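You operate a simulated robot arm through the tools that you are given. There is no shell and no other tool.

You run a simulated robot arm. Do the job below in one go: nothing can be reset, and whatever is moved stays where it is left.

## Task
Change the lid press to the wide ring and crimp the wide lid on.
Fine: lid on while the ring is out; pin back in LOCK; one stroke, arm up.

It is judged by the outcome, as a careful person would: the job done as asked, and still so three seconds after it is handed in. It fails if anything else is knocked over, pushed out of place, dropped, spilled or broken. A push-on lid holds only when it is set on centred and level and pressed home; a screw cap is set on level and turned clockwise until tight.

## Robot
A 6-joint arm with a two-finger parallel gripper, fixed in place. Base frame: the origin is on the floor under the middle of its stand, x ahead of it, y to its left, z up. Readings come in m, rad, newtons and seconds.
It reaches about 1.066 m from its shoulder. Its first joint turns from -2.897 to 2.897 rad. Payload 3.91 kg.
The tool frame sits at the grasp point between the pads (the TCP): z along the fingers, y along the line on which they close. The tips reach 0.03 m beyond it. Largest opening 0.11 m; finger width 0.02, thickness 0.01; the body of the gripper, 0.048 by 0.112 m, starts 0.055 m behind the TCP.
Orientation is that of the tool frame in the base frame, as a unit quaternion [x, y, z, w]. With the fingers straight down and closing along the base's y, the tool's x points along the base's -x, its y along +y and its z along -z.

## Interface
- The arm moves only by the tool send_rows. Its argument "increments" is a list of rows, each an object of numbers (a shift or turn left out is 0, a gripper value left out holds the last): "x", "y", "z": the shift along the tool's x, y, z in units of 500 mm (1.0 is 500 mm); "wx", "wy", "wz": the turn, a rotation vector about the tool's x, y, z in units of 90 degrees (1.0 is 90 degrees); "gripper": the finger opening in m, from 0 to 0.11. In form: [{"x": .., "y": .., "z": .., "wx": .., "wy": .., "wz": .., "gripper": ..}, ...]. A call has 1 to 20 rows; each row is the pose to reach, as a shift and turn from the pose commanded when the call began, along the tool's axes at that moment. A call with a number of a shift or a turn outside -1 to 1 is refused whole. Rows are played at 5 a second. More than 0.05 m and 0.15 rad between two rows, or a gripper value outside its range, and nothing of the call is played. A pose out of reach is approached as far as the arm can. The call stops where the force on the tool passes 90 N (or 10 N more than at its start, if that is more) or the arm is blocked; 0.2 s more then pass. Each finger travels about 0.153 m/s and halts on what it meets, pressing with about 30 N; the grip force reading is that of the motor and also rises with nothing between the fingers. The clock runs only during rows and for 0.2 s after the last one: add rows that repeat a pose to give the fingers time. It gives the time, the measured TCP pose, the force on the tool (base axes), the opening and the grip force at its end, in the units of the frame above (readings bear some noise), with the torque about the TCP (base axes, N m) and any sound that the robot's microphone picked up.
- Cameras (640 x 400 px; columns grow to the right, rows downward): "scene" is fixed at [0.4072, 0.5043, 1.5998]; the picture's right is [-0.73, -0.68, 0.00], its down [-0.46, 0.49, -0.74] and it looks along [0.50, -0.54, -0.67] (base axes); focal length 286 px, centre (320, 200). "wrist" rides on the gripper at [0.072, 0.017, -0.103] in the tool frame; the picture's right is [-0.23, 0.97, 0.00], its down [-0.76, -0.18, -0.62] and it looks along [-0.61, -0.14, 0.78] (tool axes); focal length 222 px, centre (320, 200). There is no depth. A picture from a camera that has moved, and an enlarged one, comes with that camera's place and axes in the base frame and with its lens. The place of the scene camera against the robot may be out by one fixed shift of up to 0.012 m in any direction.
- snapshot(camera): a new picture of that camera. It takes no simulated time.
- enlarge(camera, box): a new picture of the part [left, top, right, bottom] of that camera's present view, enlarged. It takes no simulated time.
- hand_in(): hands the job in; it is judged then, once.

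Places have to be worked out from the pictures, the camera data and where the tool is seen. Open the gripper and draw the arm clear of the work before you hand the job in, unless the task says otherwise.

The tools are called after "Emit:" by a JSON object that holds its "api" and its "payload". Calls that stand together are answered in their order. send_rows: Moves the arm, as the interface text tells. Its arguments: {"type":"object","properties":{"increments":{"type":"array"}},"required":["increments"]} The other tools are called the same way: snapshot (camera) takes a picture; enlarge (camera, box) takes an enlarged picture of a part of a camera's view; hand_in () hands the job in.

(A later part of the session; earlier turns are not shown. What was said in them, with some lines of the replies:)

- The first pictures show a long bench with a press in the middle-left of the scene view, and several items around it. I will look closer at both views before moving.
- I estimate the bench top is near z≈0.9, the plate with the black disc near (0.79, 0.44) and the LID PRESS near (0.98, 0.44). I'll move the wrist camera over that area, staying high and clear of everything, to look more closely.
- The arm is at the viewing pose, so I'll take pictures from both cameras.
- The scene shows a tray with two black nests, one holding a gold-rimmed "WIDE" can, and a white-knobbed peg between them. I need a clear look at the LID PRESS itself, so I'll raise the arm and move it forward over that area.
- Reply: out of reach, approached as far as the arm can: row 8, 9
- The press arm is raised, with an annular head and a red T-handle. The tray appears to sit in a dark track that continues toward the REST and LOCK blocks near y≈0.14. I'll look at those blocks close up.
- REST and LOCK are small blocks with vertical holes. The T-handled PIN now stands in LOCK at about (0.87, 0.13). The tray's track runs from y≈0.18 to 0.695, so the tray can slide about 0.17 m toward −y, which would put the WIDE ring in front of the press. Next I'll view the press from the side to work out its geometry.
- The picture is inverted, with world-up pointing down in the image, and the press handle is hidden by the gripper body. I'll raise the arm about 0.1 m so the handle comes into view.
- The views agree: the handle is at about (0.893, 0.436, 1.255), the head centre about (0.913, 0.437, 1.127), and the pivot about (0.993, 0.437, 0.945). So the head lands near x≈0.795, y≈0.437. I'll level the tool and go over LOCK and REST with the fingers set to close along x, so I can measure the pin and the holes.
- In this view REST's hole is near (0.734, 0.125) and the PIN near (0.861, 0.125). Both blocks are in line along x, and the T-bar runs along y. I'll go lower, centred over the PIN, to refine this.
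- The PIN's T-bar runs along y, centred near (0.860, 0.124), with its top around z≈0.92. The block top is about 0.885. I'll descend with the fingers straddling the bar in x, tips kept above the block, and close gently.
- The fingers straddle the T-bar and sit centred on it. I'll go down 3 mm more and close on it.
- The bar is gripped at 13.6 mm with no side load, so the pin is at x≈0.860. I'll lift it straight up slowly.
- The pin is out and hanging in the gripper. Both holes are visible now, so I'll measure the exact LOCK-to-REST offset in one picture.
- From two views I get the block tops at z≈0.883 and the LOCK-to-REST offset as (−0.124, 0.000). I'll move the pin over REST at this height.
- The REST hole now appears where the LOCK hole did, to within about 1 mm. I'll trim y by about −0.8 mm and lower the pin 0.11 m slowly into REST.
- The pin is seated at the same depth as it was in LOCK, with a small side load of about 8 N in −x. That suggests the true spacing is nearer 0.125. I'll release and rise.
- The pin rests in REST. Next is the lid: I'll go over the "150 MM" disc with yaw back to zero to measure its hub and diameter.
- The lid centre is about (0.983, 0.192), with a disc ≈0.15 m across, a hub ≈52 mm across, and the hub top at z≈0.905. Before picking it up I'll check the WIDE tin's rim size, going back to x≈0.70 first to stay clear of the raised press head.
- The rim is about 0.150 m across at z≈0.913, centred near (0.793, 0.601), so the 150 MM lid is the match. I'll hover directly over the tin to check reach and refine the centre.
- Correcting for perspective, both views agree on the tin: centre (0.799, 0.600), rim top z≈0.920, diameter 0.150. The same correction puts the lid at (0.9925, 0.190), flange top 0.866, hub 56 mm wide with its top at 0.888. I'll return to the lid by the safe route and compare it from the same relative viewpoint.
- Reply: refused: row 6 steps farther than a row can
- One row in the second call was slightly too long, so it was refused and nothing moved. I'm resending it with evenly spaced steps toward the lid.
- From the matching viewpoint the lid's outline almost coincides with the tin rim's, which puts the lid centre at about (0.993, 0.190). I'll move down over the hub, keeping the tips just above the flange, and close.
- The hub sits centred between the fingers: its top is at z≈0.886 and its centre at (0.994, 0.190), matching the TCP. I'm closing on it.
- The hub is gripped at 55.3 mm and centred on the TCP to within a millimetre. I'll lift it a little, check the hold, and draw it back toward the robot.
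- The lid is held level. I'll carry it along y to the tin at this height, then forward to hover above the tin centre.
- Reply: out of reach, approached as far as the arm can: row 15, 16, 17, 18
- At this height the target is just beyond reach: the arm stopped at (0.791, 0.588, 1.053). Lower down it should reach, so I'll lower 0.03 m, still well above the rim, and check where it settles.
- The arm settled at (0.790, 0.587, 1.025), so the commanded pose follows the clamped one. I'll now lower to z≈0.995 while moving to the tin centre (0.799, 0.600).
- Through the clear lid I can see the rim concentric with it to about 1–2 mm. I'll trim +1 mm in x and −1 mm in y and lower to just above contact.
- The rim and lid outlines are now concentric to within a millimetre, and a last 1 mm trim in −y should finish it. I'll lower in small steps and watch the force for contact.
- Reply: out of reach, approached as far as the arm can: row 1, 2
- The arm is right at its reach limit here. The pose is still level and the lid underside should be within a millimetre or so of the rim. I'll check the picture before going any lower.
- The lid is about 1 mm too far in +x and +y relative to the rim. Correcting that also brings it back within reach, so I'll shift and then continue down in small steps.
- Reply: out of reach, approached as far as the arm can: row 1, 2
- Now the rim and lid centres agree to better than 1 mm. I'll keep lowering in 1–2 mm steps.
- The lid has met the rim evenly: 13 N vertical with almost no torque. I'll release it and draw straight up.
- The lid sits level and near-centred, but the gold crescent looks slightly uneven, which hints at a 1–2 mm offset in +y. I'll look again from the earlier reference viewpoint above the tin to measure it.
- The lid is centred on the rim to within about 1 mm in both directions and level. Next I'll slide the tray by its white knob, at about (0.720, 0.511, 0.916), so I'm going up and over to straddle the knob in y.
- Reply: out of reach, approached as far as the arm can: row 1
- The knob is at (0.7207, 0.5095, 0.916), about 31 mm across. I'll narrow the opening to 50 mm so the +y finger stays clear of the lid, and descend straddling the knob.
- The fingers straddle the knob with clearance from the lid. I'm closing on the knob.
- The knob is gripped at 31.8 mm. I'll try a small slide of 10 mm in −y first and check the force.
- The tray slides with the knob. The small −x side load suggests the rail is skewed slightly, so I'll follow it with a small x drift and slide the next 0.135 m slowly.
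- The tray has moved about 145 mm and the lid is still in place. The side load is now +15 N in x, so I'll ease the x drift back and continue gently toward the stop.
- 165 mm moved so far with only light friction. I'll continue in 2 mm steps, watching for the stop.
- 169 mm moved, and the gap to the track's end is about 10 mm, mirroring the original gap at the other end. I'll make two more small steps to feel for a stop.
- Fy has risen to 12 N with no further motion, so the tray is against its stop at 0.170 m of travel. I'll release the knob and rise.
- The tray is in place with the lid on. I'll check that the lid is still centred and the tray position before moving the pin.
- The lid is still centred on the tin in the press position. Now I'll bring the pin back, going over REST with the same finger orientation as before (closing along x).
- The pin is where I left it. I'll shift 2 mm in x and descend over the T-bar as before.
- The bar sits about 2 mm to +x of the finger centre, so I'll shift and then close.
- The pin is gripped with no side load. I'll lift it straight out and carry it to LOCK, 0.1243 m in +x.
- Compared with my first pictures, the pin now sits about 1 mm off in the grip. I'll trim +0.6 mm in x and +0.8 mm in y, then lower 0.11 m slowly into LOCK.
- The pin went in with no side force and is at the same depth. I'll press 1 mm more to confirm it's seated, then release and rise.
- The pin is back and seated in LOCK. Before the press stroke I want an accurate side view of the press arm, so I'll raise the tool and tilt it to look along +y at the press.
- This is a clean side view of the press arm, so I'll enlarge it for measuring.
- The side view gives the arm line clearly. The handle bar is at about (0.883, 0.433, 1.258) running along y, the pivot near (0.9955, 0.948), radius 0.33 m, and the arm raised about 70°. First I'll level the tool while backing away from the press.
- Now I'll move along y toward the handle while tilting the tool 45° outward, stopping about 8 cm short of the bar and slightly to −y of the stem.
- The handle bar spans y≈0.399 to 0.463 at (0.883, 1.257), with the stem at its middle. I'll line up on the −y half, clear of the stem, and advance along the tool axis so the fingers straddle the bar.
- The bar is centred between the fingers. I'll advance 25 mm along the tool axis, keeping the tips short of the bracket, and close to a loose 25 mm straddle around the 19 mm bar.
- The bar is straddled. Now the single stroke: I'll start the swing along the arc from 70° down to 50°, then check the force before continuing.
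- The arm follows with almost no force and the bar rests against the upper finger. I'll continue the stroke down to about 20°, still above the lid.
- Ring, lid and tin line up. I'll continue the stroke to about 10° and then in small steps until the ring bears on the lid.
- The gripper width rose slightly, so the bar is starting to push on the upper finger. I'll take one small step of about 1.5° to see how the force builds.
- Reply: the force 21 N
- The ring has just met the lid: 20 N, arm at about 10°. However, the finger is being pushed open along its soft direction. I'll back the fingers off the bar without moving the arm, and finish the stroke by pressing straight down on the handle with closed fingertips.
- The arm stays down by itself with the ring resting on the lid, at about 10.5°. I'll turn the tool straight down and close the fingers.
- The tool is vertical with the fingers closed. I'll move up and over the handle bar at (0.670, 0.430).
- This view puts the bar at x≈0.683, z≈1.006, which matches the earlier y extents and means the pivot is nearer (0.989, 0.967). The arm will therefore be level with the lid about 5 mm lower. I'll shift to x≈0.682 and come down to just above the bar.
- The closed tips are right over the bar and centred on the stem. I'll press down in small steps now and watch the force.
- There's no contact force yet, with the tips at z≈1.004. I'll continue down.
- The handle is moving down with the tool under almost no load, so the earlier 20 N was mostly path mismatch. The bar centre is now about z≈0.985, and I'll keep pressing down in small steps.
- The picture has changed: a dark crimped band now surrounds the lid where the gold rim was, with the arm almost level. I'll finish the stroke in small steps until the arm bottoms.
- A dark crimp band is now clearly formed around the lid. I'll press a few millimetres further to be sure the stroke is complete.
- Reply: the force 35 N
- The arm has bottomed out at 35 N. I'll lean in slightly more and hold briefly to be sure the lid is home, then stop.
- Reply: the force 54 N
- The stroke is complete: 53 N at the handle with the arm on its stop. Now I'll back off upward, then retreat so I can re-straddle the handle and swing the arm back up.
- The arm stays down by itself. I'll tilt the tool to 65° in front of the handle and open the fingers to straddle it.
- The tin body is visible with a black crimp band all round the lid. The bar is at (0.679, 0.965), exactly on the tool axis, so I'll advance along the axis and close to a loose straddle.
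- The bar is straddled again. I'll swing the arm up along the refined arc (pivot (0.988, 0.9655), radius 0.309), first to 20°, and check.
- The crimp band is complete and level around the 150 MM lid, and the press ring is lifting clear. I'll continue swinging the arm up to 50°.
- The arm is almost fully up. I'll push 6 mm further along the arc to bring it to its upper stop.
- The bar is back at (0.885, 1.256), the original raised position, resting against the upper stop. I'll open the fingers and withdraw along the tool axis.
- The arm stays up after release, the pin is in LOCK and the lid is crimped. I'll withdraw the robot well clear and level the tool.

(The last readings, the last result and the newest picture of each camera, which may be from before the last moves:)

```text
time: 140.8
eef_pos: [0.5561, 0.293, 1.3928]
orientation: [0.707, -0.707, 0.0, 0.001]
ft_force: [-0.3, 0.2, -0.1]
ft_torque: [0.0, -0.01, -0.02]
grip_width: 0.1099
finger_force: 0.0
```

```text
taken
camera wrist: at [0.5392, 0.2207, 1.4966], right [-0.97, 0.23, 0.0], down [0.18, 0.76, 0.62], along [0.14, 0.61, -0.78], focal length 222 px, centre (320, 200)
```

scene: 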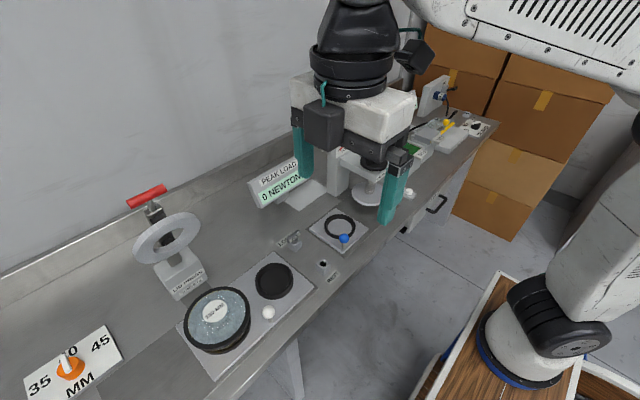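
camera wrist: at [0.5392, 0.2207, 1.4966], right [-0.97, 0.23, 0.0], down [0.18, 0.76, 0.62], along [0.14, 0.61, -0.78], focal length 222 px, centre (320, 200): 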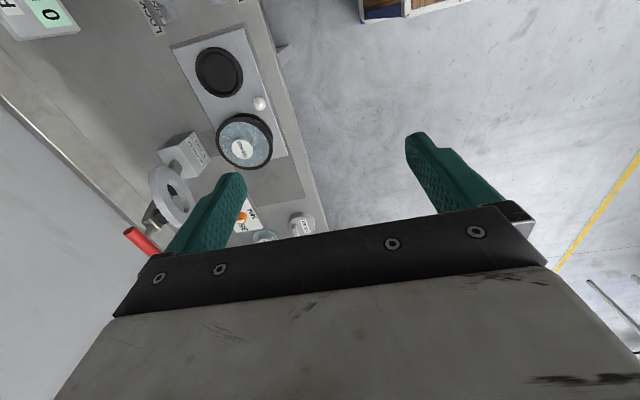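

The robot is clear, and the press arm is at exactly its original raised position in the scene view. I'll take final close-ups of the lid, pin and press before handing in.

Emit:
{"api": "enlarge", "payload": {"camera": "scene", "box": [160, 220, 350, 390]}}

Emit:
{"api": "enlarge", "payload": {"camera": "wrist", "box": [100, 0, 320, 260]}}

Emit:
{"api": "enlarge", "payload": {"camera": "scene", "box": [250, 200, 350, 290]}}

```text
2.35 times, centred on (255, 305) of scene
camera zoom: at [0.4072, 0.5043, 1.5998], right [-0.73, -0.68, 0.0], down [-0.46, 0.49, -0.74], along [0.5, -0.54, -0.67], focal length 672 px, centre (473, -47)
```

zoom: 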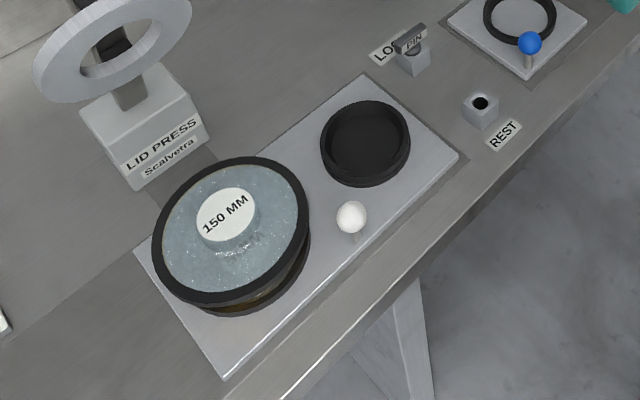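

```text
1.54 times, centred on (210, 130) of wrist
camera zoom: at [0.5392, 0.2207, 1.4966], right [-0.97, 0.23, 0.0], down [0.18, 0.76, 0.62], along [0.14, 0.61, -0.78], focal length 342 px, centre (489, 308)
```

zoom: 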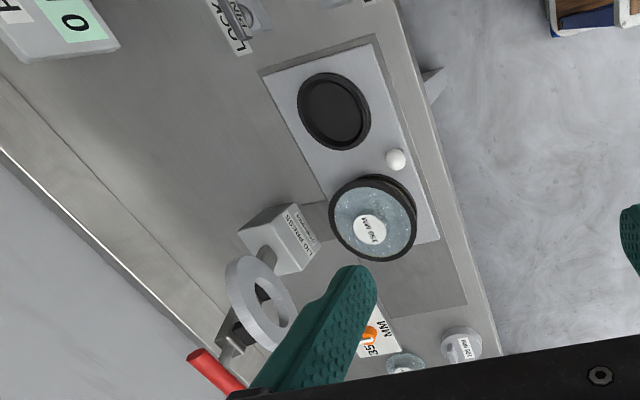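

```text
4.44 times, centred on (300, 245) of scene
camera zoom: at [0.4072, 0.5043, 1.5998], right [-0.73, -0.68, 0.0], down [-0.46, 0.49, -0.74], along [0.5, -0.54, -0.67], focal length 1270 px, centre (409, 0)
```

zoom: 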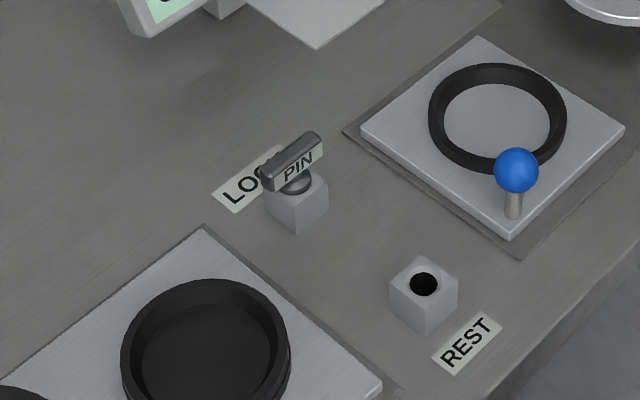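

The lid is crimped level with a full band, the wide ring is in the press position, and the PIN is seated in LOCK. The press arm is up, and the gripper is open and clear, so I'm handing the job in.

Emit:
{"api": "hand_in", "payload": {}}

```text
The job is handed in.
```

The lid press is now on the wide ring and the wide lid is crimped on. I handed the job in with everything left as you asked.

- **Lid:** I used the 150 MM lid, which matched the WIDE tin's rim, and set it on centred to about 1 mm while the ring was still out. After the stroke, an even black crimp band ran right round it and the lid looked level.
- **Ring:** I moved the PIN to REST, slid the tray to its stop so the wide ring sits under the press, then put the PIN back in LOCK, fully seated.
- **Stroke:** The press went down once, to its bottom stop, with about 53 N on the handle. Partway down I let go of the handle and finished by pressing straight down on it. The arm stayed down while I did that, so it is still one stroke.
- **End state:** The press arm is back up where it started, and the gripper is open and clear. The final pictures showed nothing else knocked or moved.
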